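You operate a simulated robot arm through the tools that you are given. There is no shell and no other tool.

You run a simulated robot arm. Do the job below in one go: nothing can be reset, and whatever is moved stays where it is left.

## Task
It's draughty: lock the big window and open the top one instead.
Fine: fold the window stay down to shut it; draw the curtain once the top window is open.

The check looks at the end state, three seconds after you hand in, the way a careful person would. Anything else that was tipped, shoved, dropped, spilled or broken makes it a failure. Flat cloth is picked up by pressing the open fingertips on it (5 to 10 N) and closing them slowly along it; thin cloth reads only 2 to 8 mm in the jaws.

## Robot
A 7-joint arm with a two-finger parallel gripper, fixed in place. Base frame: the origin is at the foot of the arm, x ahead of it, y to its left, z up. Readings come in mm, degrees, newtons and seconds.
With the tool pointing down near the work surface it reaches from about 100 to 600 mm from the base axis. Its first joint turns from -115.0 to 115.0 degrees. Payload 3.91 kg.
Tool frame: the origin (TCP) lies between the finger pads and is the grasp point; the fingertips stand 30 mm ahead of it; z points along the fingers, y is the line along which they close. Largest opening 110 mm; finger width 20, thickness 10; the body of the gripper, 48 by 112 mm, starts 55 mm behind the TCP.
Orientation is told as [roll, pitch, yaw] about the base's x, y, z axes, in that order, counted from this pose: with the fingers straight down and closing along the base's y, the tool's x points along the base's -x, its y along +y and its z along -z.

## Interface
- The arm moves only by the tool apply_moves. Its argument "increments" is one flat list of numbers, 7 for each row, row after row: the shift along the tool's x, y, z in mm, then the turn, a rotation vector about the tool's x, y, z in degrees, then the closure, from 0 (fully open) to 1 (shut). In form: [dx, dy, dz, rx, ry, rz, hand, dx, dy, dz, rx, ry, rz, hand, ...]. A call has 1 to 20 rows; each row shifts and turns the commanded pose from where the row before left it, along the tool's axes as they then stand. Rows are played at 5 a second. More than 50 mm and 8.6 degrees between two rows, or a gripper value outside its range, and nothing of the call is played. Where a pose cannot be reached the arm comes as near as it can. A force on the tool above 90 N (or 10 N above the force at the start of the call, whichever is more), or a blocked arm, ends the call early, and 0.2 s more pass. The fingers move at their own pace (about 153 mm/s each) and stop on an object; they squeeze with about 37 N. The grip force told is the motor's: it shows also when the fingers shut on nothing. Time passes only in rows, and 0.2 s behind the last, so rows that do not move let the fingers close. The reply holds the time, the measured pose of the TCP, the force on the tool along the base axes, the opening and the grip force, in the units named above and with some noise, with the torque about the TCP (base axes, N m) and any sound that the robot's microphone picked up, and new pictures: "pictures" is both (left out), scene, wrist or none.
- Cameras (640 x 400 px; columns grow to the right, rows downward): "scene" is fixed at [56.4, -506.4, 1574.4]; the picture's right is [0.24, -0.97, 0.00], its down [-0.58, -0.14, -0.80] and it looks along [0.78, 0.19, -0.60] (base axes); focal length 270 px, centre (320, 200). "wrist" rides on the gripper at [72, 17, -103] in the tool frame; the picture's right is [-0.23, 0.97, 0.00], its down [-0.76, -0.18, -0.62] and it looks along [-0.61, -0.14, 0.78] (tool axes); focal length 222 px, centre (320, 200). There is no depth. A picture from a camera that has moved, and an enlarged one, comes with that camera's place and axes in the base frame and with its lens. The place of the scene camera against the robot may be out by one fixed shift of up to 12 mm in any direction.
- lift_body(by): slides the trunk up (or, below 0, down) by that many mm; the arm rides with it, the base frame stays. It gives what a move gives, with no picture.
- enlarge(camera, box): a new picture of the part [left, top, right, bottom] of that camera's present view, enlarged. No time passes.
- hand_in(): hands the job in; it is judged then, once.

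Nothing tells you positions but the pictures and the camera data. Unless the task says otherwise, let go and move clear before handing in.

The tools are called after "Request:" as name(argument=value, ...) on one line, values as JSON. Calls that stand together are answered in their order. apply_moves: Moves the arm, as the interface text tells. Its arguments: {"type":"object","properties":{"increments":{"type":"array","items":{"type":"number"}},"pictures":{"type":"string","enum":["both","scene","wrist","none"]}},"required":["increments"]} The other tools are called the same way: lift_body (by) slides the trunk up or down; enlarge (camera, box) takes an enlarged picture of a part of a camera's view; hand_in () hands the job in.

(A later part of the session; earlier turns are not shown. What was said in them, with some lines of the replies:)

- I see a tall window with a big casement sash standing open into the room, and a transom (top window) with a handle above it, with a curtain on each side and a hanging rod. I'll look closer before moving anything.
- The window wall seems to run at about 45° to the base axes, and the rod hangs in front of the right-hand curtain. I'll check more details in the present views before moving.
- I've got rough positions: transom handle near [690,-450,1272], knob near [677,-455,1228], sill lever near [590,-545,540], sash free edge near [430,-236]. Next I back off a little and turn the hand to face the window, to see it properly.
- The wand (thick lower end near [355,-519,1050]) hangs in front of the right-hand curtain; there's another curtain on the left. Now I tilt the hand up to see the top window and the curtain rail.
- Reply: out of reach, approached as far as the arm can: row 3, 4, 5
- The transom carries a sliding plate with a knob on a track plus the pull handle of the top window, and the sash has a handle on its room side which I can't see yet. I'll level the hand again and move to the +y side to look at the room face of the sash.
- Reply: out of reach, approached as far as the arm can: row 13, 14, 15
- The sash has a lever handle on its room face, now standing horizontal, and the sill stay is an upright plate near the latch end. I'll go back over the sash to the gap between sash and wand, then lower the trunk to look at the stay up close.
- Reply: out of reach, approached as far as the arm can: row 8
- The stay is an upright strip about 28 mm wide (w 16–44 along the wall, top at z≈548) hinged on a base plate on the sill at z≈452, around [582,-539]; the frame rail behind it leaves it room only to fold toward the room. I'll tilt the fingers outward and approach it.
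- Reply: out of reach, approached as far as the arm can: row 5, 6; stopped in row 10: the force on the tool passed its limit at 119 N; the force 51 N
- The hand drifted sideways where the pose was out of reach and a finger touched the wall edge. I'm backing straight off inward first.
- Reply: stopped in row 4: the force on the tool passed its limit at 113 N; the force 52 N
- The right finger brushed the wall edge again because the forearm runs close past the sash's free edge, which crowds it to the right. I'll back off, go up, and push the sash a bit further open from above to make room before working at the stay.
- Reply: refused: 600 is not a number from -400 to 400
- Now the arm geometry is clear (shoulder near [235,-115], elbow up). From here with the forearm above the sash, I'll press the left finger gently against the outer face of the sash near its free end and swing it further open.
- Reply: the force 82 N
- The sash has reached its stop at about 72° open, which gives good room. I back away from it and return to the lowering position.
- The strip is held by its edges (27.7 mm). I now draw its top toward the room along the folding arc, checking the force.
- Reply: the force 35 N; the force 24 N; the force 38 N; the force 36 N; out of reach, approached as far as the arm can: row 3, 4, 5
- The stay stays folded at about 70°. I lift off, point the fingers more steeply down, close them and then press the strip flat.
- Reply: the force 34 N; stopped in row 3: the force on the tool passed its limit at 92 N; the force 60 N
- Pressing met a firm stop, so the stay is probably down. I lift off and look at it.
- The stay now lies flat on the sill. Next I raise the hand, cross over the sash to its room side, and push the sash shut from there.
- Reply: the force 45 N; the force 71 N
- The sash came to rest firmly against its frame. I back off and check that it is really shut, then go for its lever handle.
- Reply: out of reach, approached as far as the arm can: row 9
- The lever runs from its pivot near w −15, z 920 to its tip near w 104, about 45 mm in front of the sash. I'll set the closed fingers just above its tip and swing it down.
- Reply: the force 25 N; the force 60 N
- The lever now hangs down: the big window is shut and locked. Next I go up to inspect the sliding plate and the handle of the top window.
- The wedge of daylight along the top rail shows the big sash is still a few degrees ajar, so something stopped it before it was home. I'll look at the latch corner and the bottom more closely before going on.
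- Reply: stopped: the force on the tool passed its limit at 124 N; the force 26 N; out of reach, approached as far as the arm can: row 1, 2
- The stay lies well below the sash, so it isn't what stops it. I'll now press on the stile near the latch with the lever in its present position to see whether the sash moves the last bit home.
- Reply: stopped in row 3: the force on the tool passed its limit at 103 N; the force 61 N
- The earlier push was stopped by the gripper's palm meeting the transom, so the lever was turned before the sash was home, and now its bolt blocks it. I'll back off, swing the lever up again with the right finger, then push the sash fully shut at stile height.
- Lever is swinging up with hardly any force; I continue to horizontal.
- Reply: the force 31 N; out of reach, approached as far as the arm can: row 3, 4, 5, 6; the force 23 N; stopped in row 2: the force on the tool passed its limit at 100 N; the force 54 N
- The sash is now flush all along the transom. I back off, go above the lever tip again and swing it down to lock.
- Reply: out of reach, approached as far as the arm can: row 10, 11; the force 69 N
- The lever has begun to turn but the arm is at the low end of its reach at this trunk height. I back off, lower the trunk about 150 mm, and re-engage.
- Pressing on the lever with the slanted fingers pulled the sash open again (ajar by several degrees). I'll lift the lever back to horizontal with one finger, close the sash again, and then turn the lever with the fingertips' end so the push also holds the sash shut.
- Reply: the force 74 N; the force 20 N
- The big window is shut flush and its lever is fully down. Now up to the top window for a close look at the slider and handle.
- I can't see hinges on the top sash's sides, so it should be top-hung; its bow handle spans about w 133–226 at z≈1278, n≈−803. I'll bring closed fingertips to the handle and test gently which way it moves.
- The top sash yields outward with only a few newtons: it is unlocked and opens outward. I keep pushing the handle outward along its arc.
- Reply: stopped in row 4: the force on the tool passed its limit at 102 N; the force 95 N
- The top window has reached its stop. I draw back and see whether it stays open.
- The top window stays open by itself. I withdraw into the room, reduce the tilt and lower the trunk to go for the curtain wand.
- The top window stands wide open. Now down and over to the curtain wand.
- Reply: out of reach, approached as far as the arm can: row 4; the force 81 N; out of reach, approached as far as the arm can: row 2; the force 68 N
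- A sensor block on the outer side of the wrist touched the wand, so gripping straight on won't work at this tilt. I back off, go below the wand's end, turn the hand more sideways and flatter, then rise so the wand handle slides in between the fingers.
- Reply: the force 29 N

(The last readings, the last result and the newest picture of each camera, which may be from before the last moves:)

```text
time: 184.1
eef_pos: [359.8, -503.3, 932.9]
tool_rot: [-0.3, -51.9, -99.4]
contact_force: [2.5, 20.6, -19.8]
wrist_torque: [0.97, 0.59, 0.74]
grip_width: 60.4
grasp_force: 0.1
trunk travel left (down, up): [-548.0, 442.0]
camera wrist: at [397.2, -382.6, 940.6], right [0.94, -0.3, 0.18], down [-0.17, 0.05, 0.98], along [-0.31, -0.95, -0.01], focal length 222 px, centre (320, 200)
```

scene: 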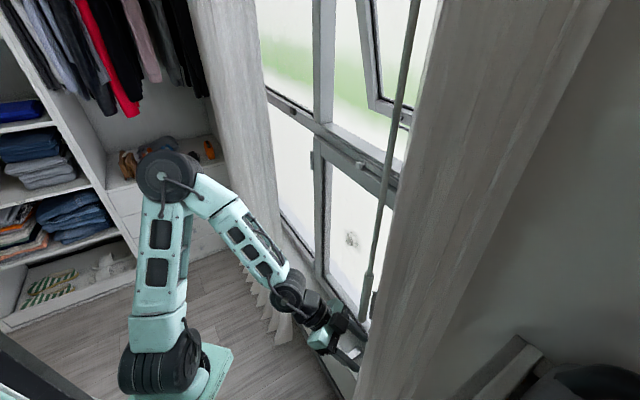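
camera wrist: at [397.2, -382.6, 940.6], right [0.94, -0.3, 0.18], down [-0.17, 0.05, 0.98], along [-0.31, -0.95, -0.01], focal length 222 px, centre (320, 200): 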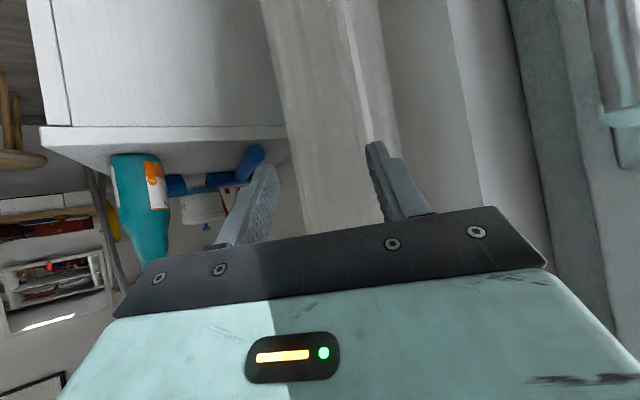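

Request:
apply_moves(increments=[4, 0, -8, 0, 0, 0, 0.6, 0, 0, 0, 0, 0, 0, 0.6])

Request:
enlarge(camera="wrist", box=[40, 80, 440, 260])

Request:
enlarge(camera="scene", box=[280, 230, 440, 390])

```text
time: 184.7
eef_pos: [361.1, -498.7, 937.4]
tool_rot: [0.3, -52.4, -100.1]
contact_force: [-0.4, -0.3, -0.1]
wrist_torque: [0.0, -0.01, 0.04]
grip_width: 44.0
grasp_force: 0.0
trunk travel left (down, up): [-548.0, 442.0]
camera wrist: at [398.7, -378.1, 944.4], right [0.94, -0.3, 0.18], down [-0.17, 0.06, 0.98], along [-0.31, -0.95, 0.0], focal length 222 px, centre (320, 200)
```

scene: 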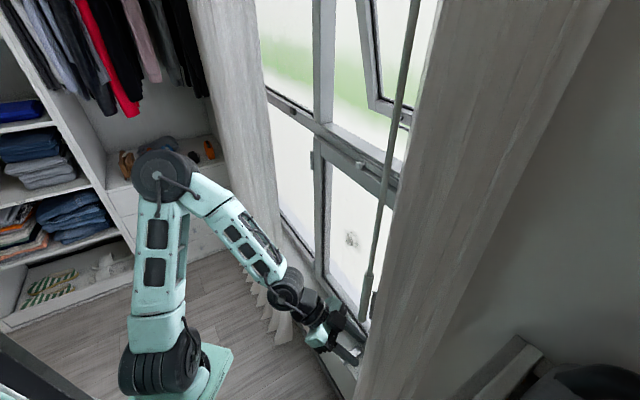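
wrist: 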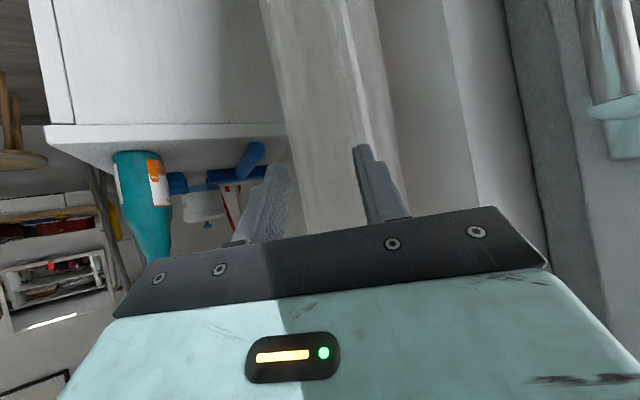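

```text
1.60 times, centred on (240, 170) of wrist
camera zoom: at [398.7, -378.1, 944.4], right [0.94, -0.3, 0.18], down [-0.17, 0.06, 0.98], along [-0.31, -0.95, 0.0], focal length 355 px, centre (448, 248)
```

zoom: 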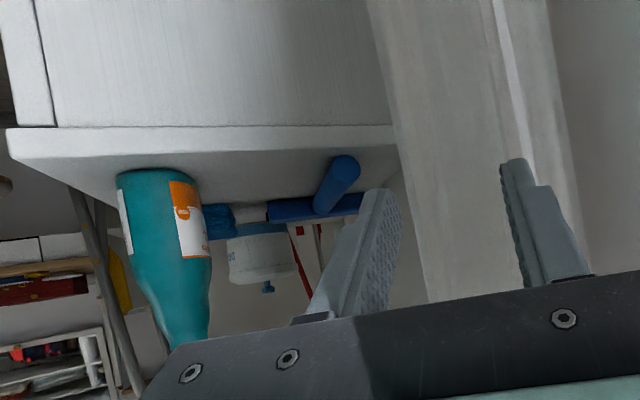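

```text
2.50 times, centred on (360, 310) of scene
camera zoom: at [56.4, -506.4, 1574.4], right [0.24, -0.97, 0.0], down [-0.58, -0.14, -0.8], along [0.78, 0.19, -0.6], focal length 676 px, centre (220, -75)
```

zoom: 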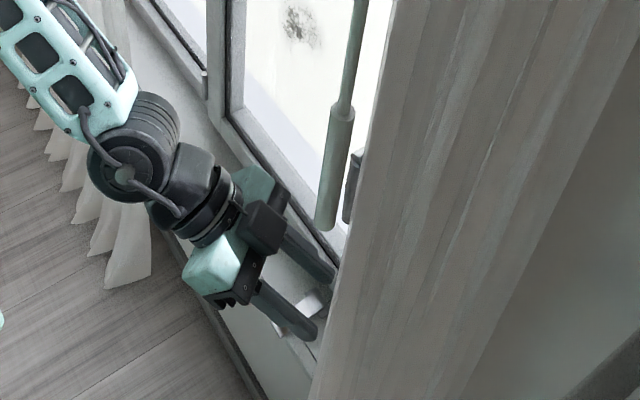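

Request:
lift_body(by=205)

Request:
apply_moves(increments=[0, 0, 0, 0, 0, 0, 0.6])

Request:
enlarge(camera="scene", box=[280, 180, 440, 340])

Request:
enlarge(camera="wrist", box=[200, 60, 440, 240])

```text
time: 186.9
eef_pos: [360.8, -499.4, 1140.9]
tool_rot: [0.3, -52.3, -99.9]
contact_force: [0.1, -0.1, 0.3]
wrist_torque: [0.01, -0.01, 0.01]
grip_width: 43.8
grasp_force: 0.0
trunk travel left (down, up): [-753.0, 237.0]
```

```text
time: 187.3
eef_pos: [361.8, -497.8, 1142.8]
tool_rot: [0.3, -52.2, -99.9]
contact_force: [-0.2, 0.3, 0.4]
wrist_torque: [0.0, 0.04, 0.04]
grip_width: 43.9
grasp_force: 0.0
trunk travel left (down, up): [-753.0, 237.0]
camera wrist: at [398.9, -377.3, 1148.9], right [0.94, -0.3, 0.18], down [-0.17, 0.06, 0.98], along [-0.31, -0.95, 0.0], focal length 222 px, centre (320, 200)
```

scene: 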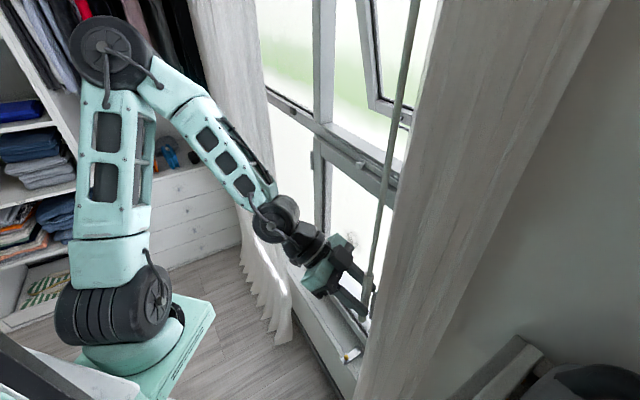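
wrist: 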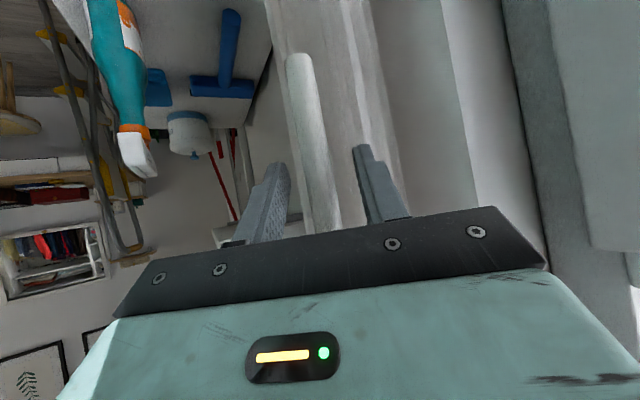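

```text
2.50 times, centred on (360, 260) of scene
camera zoom: at [56.4, -506.4, 1574.4], right [0.24, -0.97, 0.0], down [-0.58, -0.14, -0.8], along [0.78, 0.19, -0.6], focal length 676 px, centre (220, 50)
```

zoom: 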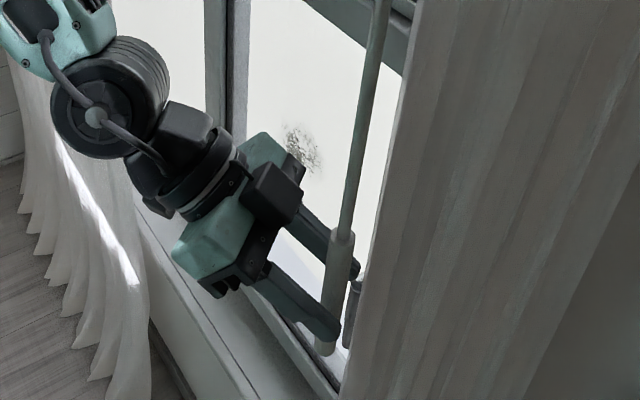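

```text
2.22 times, centred on (320, 150) of wrist
camera zoom: at [398.9, -377.3, 1148.9], right [0.94, -0.3, 0.18], down [-0.17, 0.06, 0.98], along [-0.31, -0.95, 0.0], focal length 494 px, centre (320, 311)
```

zoom: 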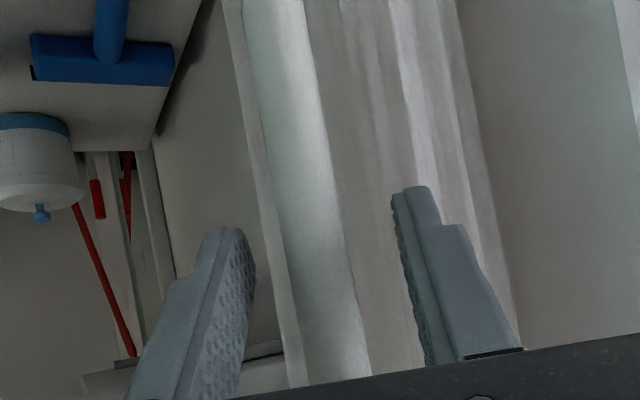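

The wand's handle sits between the fingers. I move a few millimetres forward and close.

Request:
apply_moves(increments=[-4.3, 0, 5.5, 0, 0, 0, 0.6, 0, 0, 0, 0, 0, 0, 0.8, 0, 0, 0, 0, 0, 0, 0.95, 0, 0, 0, 0, 0, 0, 0.95])

```text
time: 188.3
eef_pos: [360.6, -504.0, 1142.0]
tool_rot: [0.4, -52.3, -99.9]
contact_force: [-3.2, 1.9, 1.5]
wrist_torque: [0.09, 0.28, -0.03]
grip_width: 18.0
grasp_force: 44.8
trunk travel left (down, up): [-753.0, 237.0]
camera wrist: at [397.1, -383.9, 1149.1], right [0.94, -0.3, 0.18], down [-0.17, 0.06, 0.98], along [-0.31, -0.95, 0.0], focal length 222 px, centre (320, 200)
```

scene: 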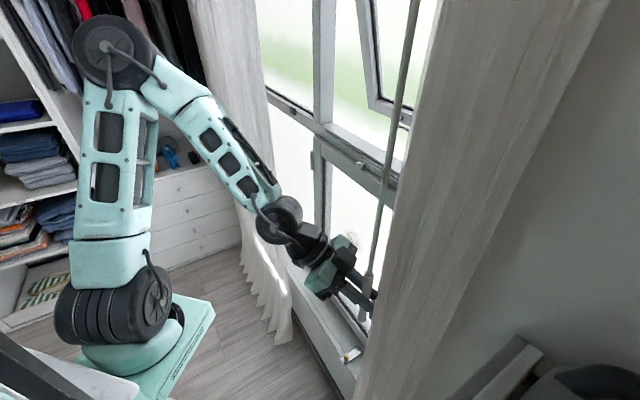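
wrist: 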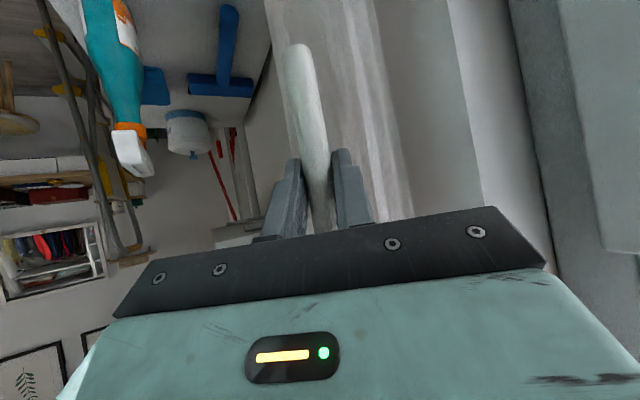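

Request:
apply_moves(increments=[5, 5.75, -6.45, 0, 0, 0, 0.95, 5, 5.75, -6.45, 0, 0, 0, 0.95, 5, 5.75, -6.45, 0, 0, 0, 0.95, 5, 5.75, -6.45, 0, 0, 0, 0.95, 5, 5.75, -6.45, 0, 0, 0, 0.95, 5, 5.75, -6.45, 0, 0, 0, 0.95])

```text
time: 189.7
eef_pos: [402.4, -462.8, 1141.4]
tool_rot: [0.2, -52.1, -99.9]
contact_force: [-5.2, 6.6, 9.2]
wrist_torque: [-1.07, 0.2, 0.09]
grip_width: 17.9
grasp_force: 45.1
trunk travel left (down, up): [-753.0, 237.0]
camera wrist: at [439.0, -341.7, 1149.1], right [0.94, -0.3, 0.18], down [-0.17, 0.05, 0.98], along [-0.31, -0.95, 0.0], focal length 222 px, centre (320, 200)
```

scene: 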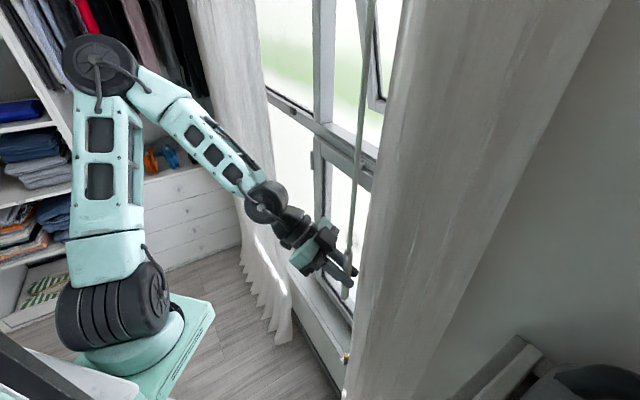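
wrist: 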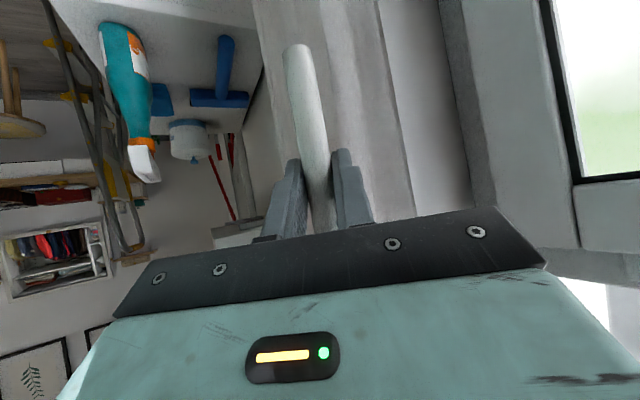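

The curtain follows the wand easily. I keep drawing it along the track.

Request:
apply_moves(increments=[8, 9.2, -10.3, 0, 0, 0, 0.95, 8, 9.2, -10.3, 0, 0, 0, 0.95, 8, 9.2, -10.3, 0, 0, 0, 0.95, 8, 9.2, -10.3, 0, 0, 0, 0.95, 8, 9.2, -10.3, 0, 0, 0, 0.95, 8, 9.2, -10.3, 0, 0, 0, 0.95, 8, 9.2, -10.3, 0, 0, 0, 0.95, 8, 9.2, -10.3, 0, 0, 0, 0.95, 8, 9.2, -10.3, 0, 0, 0, 0.95, 8, 9.2, -10.3, 0, 0, 0, 0.95])

```text
time: 191.9
eef_pos: [514.1, -348.7, 1143.3]
tool_rot: [0.0, -52.0, -100.0]
contact_force: [-15.8, 14.6, -31.3]
wrist_torque: [-0.31, -0.22, 0.12]
grip_width: 17.8
grasp_force: 44.2
trunk travel left (down, up): [-753.0, 237.0]
camera wrist: at [552.6, -228.7, 1149.4], right [0.94, -0.3, 0.18], down [-0.17, 0.05, 0.98], along [-0.31, -0.95, 0.0], focal length 222 px, centre (320, 200)
```

scene: 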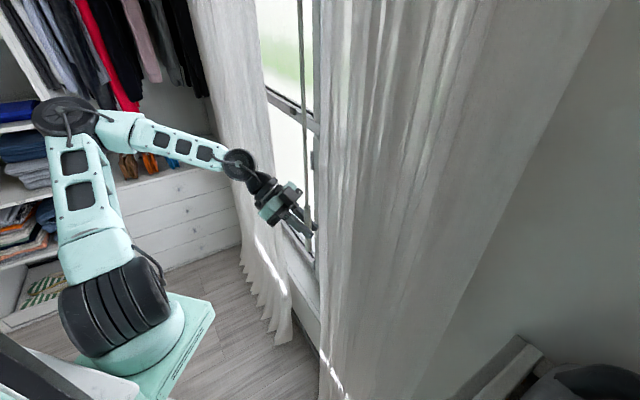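
wrist: 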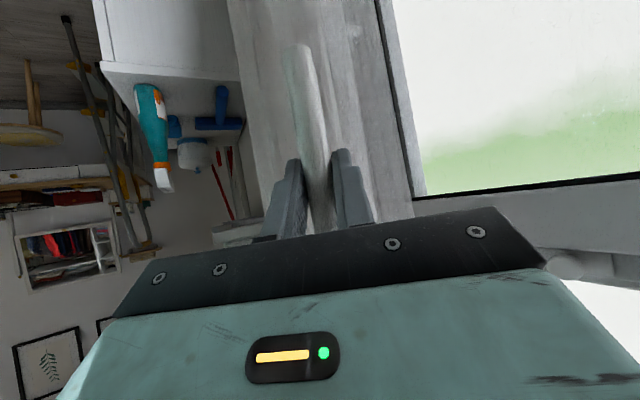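

Request:
apply_moves(increments=[8.3, 8.9, -10.2, 0, 0, 0, 0.95, 8.3, 8.9, -10.2, 0, 0, 0, 0.95, 8.3, 8.9, -10.2, 0, 0, 0, 0.95, 8.3, 8.9, -10.2, 0, 0, 0, 0.95, 8.3, 8.9, -10.2, 0, 0, 0, 0.95, 8.3, 8.9, -10.2, 0, 0, 0, 0.95, 8.3, 8.9, -10.2, 0, 0, 0, 0.95, 8.3, 8.9, -10.2, 0, 0, 0, 0.95])

```text
time: 193.7
eef_pos: [604.4, -258.8, 1142.2]
tool_rot: [0.7, -52.3, -100.0]
contact_force: [3.8, -3.5, 29.5]
wrist_torque: [0.03, 0.41, 0.05]
grip_width: 18.0
grasp_force: 45.1
trunk travel left (down, up): [-753.0, 237.0]
camera wrist: at [641.6, -138.3, 1148.6], right [0.94, -0.3, 0.19], down [-0.18, 0.06, 0.98], along [-0.3, -0.95, 0.0], focal length 222 px, centre (320, 200)
```

scene: 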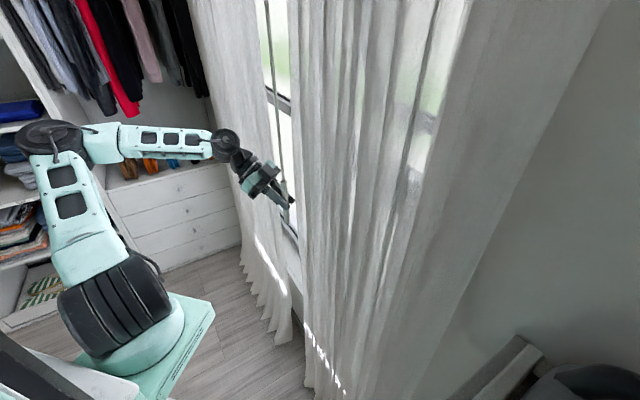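
wrist: 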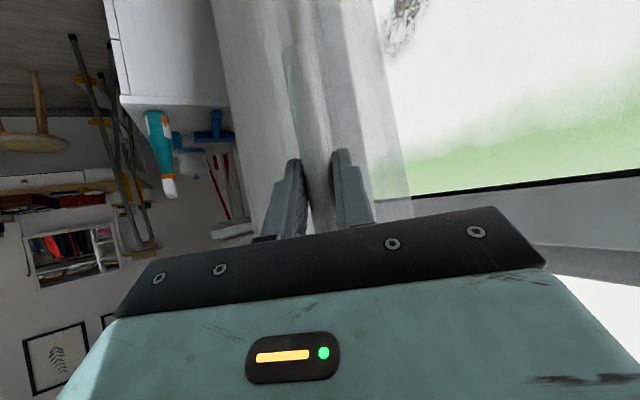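

Request:
apply_moves(increments=[8.0, 9.17, -10.35, -2.37, 0, -1.83, 0.95, 7.7, 9.85, -9.96, -2.37, 0, -1.83, 0.95, 7.39, 10.5, -9.54, -2.37, 0, -1.83, 0.95, 7.03, 11.1, -9.09, -2.37, 0, -1.83, 0.95, 6.67, 11.7, -8.6, -2.37, 0, -1.83, 0.95, 6.29, 12.26, -8.12, -2.37, 0, -1.83, 0.95])

```text
time: 195.1
eef_pos: [671.4, -188.6, 1140.0]
tool_rot: [0.5, -52.3, -82.2]
contact_force: [8.2, -8.9, 25.0]
wrist_torque: [0.06, 0.43, -0.34]
grip_width: 18.0
grasp_force: 44.7
trunk travel left (down, up): [-753.0, 237.0]
camera wrist: at [669.4, -63.0, 1147.7], right [0.98, 0.0, 0.19], down [-0.19, 0.0, 0.98], along [0.0, -1.0, 0.0], focal length 222 px, centre (320, 200)
```

scene: 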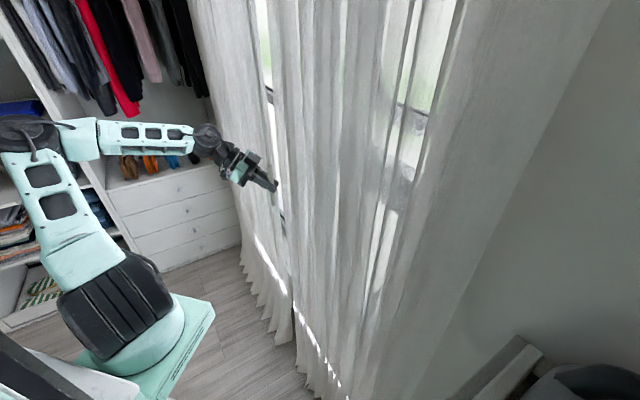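
wrist: 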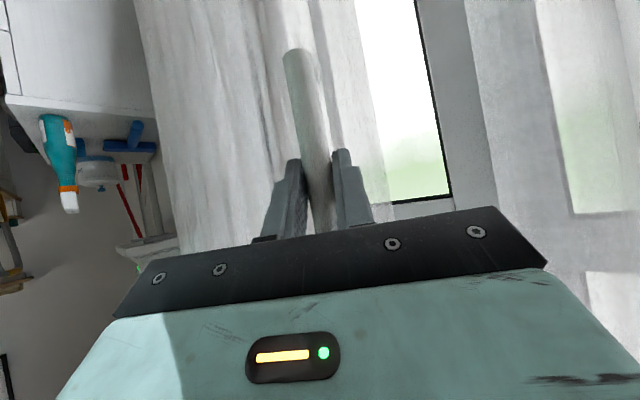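

Request:
apply_moves(increments=[5.6, 12.78, -7.8, -2.37, 0, -1.83, 0.95, 5.2, 13.26, -7.25, -2.37, 0, -1.83, 0.95, 4.8, 13.7, -6.7, -2.37, 0, -1.83, 0.95, 4.4, 14.1, -6.1, -2.37, 0, -1.83, 0.95, 4.0, 14.5, -5.4, 0, 0, 0, 0.95])

```text
time: 196.3
eef_pos: [725.3, -131.9, 1141.1]
tool_rot: [0.1, -52.1, -69.8]
contact_force: [-5.9, 5.4, 1.9]
wrist_torque: [0.7, 0.07, 0.26]
grip_width: 17.7
grasp_force: 45.2
trunk travel left (down, up): [-753.0, 237.0]
camera wrist: at [697.7, -8.3, 1147.6], right [0.96, 0.21, 0.18], down [-0.18, -0.04, 0.98], along [0.21, -0.98, 0.0], focal length 222 px, centre (320, 200)
```

scene: 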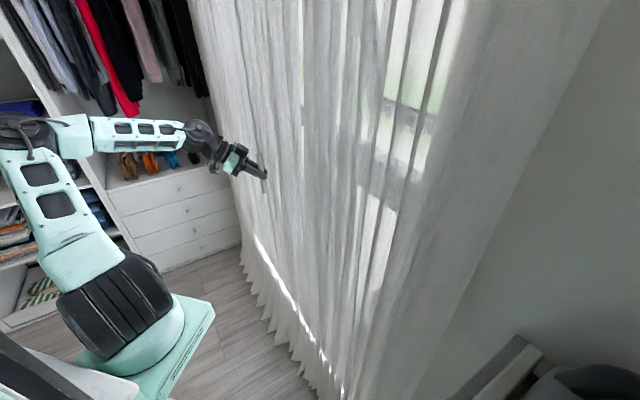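
wrist: 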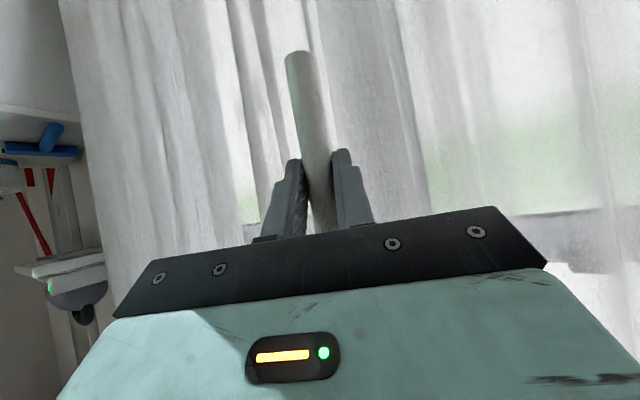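

Request:
enlarge(camera="wrist", box=[60, 0, 640, 230])

Request:
enlarge(camera="scene", box=[190, 0, 470, 200])

Request:
enlarge(camera="scene", box=[190, 200, 470, 400])

```text
1.10 times, centred on (350, 115) of wrist
camera zoom: at [697.7, -8.3, 1147.6], right [0.96, 0.21, 0.18], down [-0.18, -0.04, 0.98], along [0.21, -0.98, 0.0], focal length 245 px, centre (287, 294)
```

zoom: 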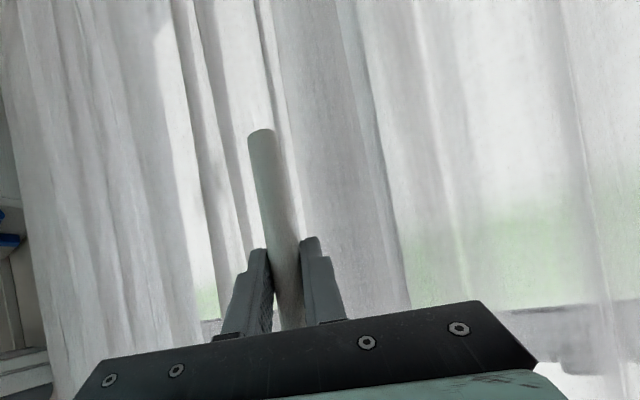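

```text
2.00 times, centred on (330, 100) of scene
camera zoom: at [56.4, -506.4, 1574.4], right [0.24, -0.97, 0.0], down [-0.58, -0.14, -0.8], along [0.78, 0.19, -0.6], focal length 541 px, centre (300, 400)
```

zoom: 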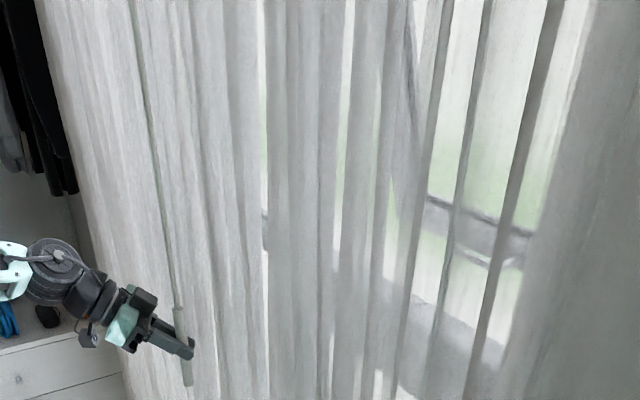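

```text
2.00 times, centred on (330, 300) of scene
camera zoom: at [56.4, -506.4, 1574.4], right [0.24, -0.97, 0.0], down [-0.58, -0.14, -0.8], along [0.78, 0.19, -0.6], focal length 541 px, centre (300, 0)
```

zoom: 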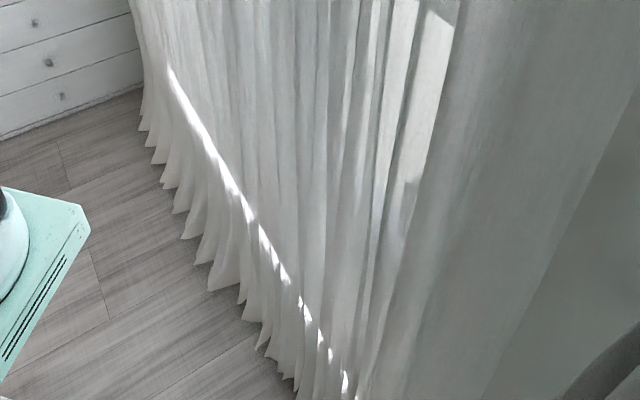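

Request:
apply_moves(increments=[3.6, 12.7, -4.7, 0, 0, 0, 0.95, 3.6, 12.7, -4.7, 0, 0, 0, 0.95, 3.6, 12.7, -4.7, 0, 0, 0, 0.95])

```text
time: 197.1
eef_pos: [745.0, -115.0, 1141.2]
tool_rot: [-0.9, -52.0, -70.8]
contact_force: [-71.2, -29.3, -9.3]
wrist_torque: [-0.08, -0.69, -0.58]
grip_width: 17.8
grasp_force: 44.8
trunk travel left (down, up): [-753.0, 237.0]
camera wrist: at [720.7, 10.8, 1147.6], right [0.97, 0.18, 0.17], down [-0.17, -0.03, 0.99], along [0.18, -0.98, 0.0], focal length 222 px, centre (320, 200)
```

scene: 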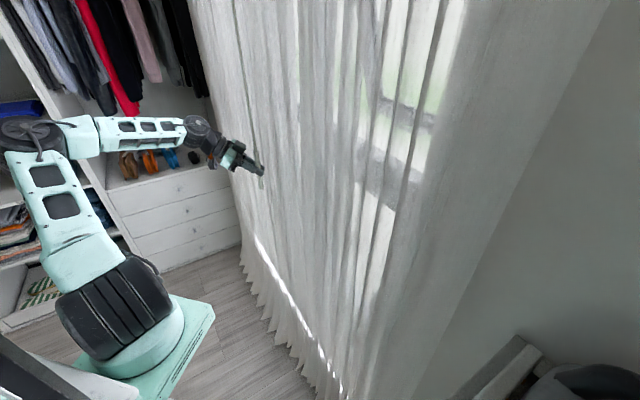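
wrist: 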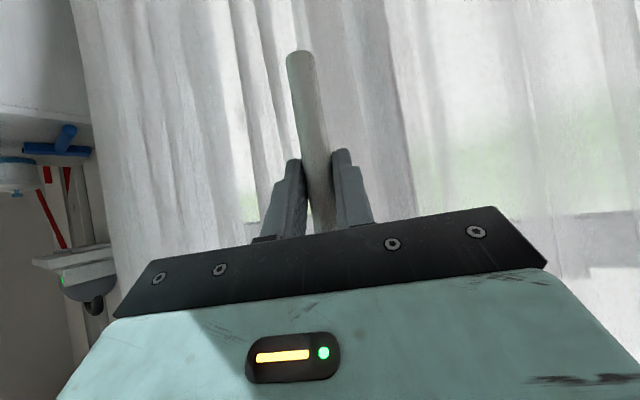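

The runner has come to its stop: the curtain is fully drawn. I ease the tension, open the fingers and move away.

Request:
apply_moves(increments=[-2.5, -9, 3.4, 0, 0, 0, 0.95, -0.5, -2, 0.8, 0, 0, 0, 0.95, 0, 0, 0, 0, 0, 0, 0.7, 0, 0, 0, 0, 0, 0, 0.45, 0, 0, 0, 0, 0, 0, 0.45])

```text
time: 198.3
eef_pos: [748.6, -108.7, 1142.2]
tool_rot: [0.4, -52.3, -70.0]
contact_force: [-15.2, 16.3, 6.3]
wrist_torque: [0.09, -0.15, 0.58]
grip_width: 56.7
grasp_force: 0.1
trunk travel left (down, up): [-753.0, 237.0]
camera wrist: at [718.7, 15.1, 1148.9], right [0.96, 0.21, 0.18], down [-0.18, -0.04, 0.98], along [0.21, -0.98, 0.0], focal length 222 px, centre (320, 200)
```

scene: 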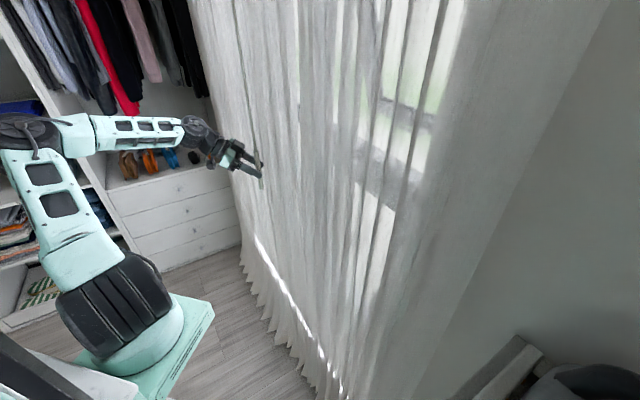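
wrist: 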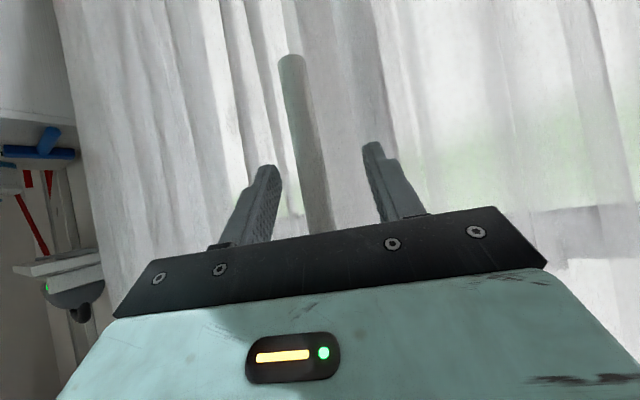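

Request:
apply_moves(increments=[4.9, 0, -6.3, 0, 0, 0, 0.55, 9.2, 0, -11.9, 0, 0, 0, 0.55, 12.2, 0, -15.8, 0, 0, 0, 0.55, 12.2, 0, -15.8, 0, 0, 0, 0.55, 12.2, 0, -15.8, 0, 0, 0, 0.55])

```text
time: 199.5
eef_pos: [721.2, -33.9, 1141.6]
tool_rot: [0.4, -52.3, -70.1]
contact_force: [0.0, 0.4, -0.4]
wrist_torque: [-0.03, -0.01, -0.01]
grip_width: 49.7
grasp_force: 0.0
trunk travel left (down, up): [-753.0, 237.0]
camera wrist: at [692.2, 89.5, 1148.3], right [0.96, 0.21, 0.18], down [-0.18, -0.04, 0.98], along [0.21, -0.98, 0.0], focal length 222 px, centre (320, 200)
```

scene: 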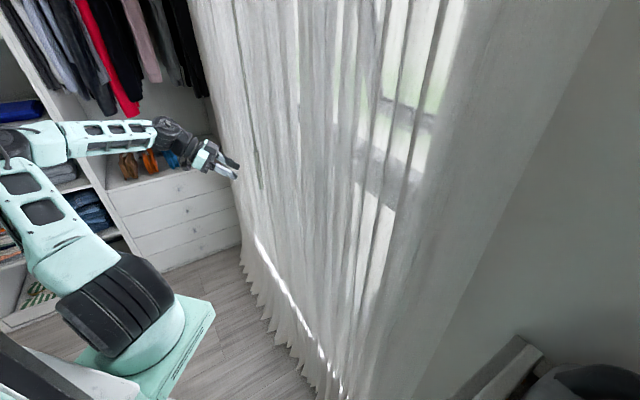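
wrist: 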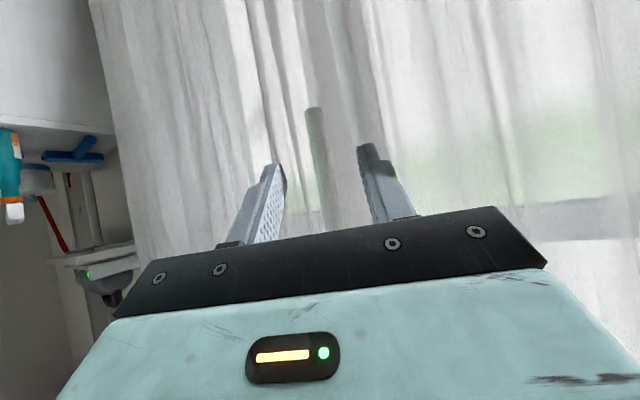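

Request:
enlarge(camera="scene", box=[190, 0, 510, 200])

Request:
enlarge(camera="scene", box=[190, 160, 510, 400])

Request:
enlarge(camera="wrist", box=[100, 0, 640, 230])

```text
2.00 times, centred on (350, 100) of scene
camera zoom: at [56.4, -506.4, 1574.4], right [0.24, -0.97, 0.0], down [-0.58, -0.14, -0.8], along [0.78, 0.19, -0.6], focal length 541 px, centre (260, 400)
```

zoom: 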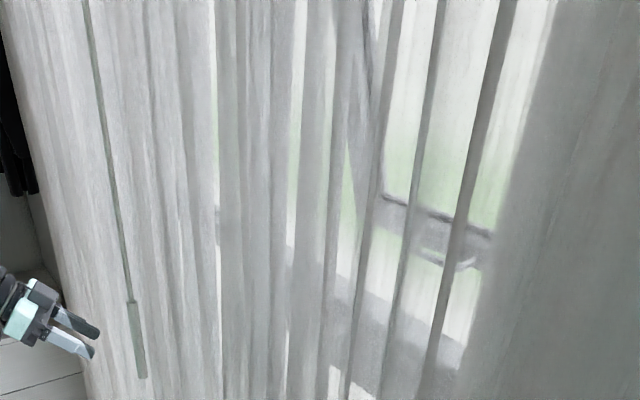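

```text
1.67 times, centred on (350, 280) of scene
camera zoom: at [56.4, -506.4, 1574.4], right [0.24, -0.97, 0.0], down [-0.58, -0.14, -0.8], along [0.78, 0.19, -0.6], focal length 451 px, centre (270, 67)
```

zoom: 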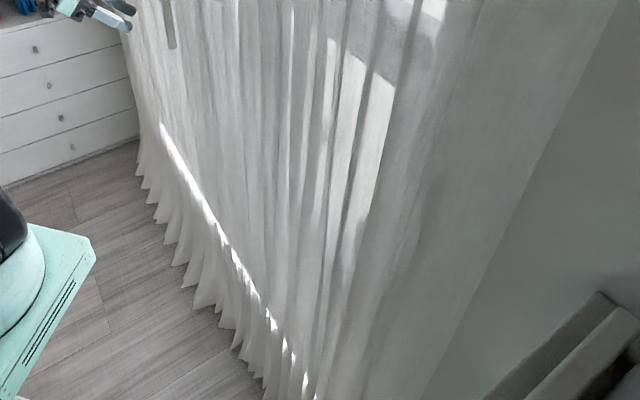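

```text
1.19 times, centred on (370, 115) of wrist
camera zoom: at [692.2, 89.5, 1148.3], right [0.96, 0.21, 0.18], down [-0.18, -0.04, 0.98], along [0.21, -0.98, 0.0], focal length 263 px, centre (261, 301)
```

zoom: 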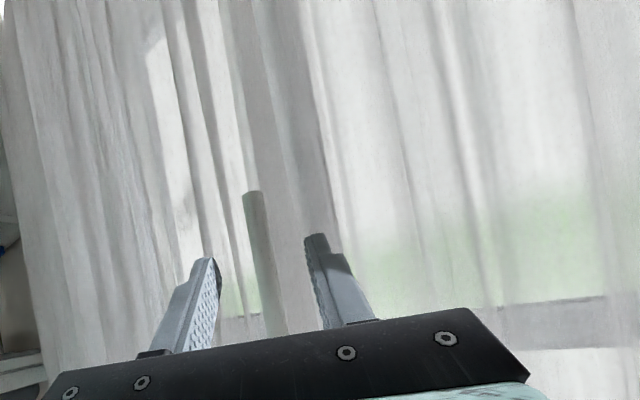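

The curtains meet, and through them I can see the top window still standing open; the items on the chest are undisturbed. I move a little further clear before handing in.

Request:
apply_moves(increments=[20, 0, -25, 0, 0, 0, 0.55, 20, 0, -25, 0, 0, 0, 0.55])

```text
time: 200.1
eef_pos: [696.9, 25.7, 1140.0]
tool_rot: [0.4, -52.3, -70.1]
contact_force: [-0.2, -0.1, 0.0]
wrist_torque: [0.01, 0.07, -0.01]
grip_width: 49.3
grasp_force: 0.0
trunk travel left (down, up): [-753.0, 237.0]
camera wrist: at [667.7, 149.4, 1146.9], right [0.96, 0.21, 0.18], down [-0.18, -0.04, 0.98], along [0.21, -0.98, 0.0], focal length 222 px, centre (320, 200)
```

scene: 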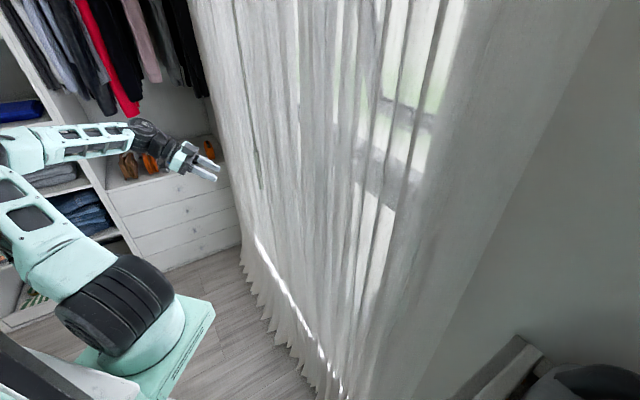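
wrist: 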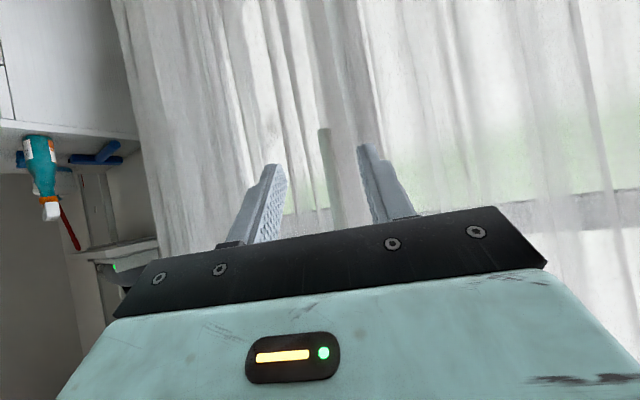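

The stay is down, the big window is shut with its lever turned down, the top window is open, and the curtain is fully drawn. The hand is clear of everything, so I hand the job in.

Request:
hand_in()

```text
The job is handed in.
```

The big window is shut and locked, the top window is open, and the curtain is drawn across both. I've handed the job in; no verdict has come back yet.

- **Stay:** it is folded flat on the sill. It stayed there when I let go.
- **Big window:** my first attempt left it a few degrees ajar, and turning the lever once pulled it open again. I pushed it home again and turned the lever down to its stop. It sat flush along the top rail in the last clear view before the curtain covered it.
- **Top window:** it opens outward and I pushed it to its stop. It stayed open, and I could still make it out through the curtain at the end.
- **Curtain:** I drew it by its wand until the runner hit its stop, and it now meets the left-hand curtain.

Along the way the gripper knocked the right-hand wall edge or curtain there, the wand, the transom and the window lever, at up to about 124 N. I saw no sign that anything was moved or damaged by this. The bottle and other things on the chest stayed where they were, and I left the sliding plate above the big window alone.
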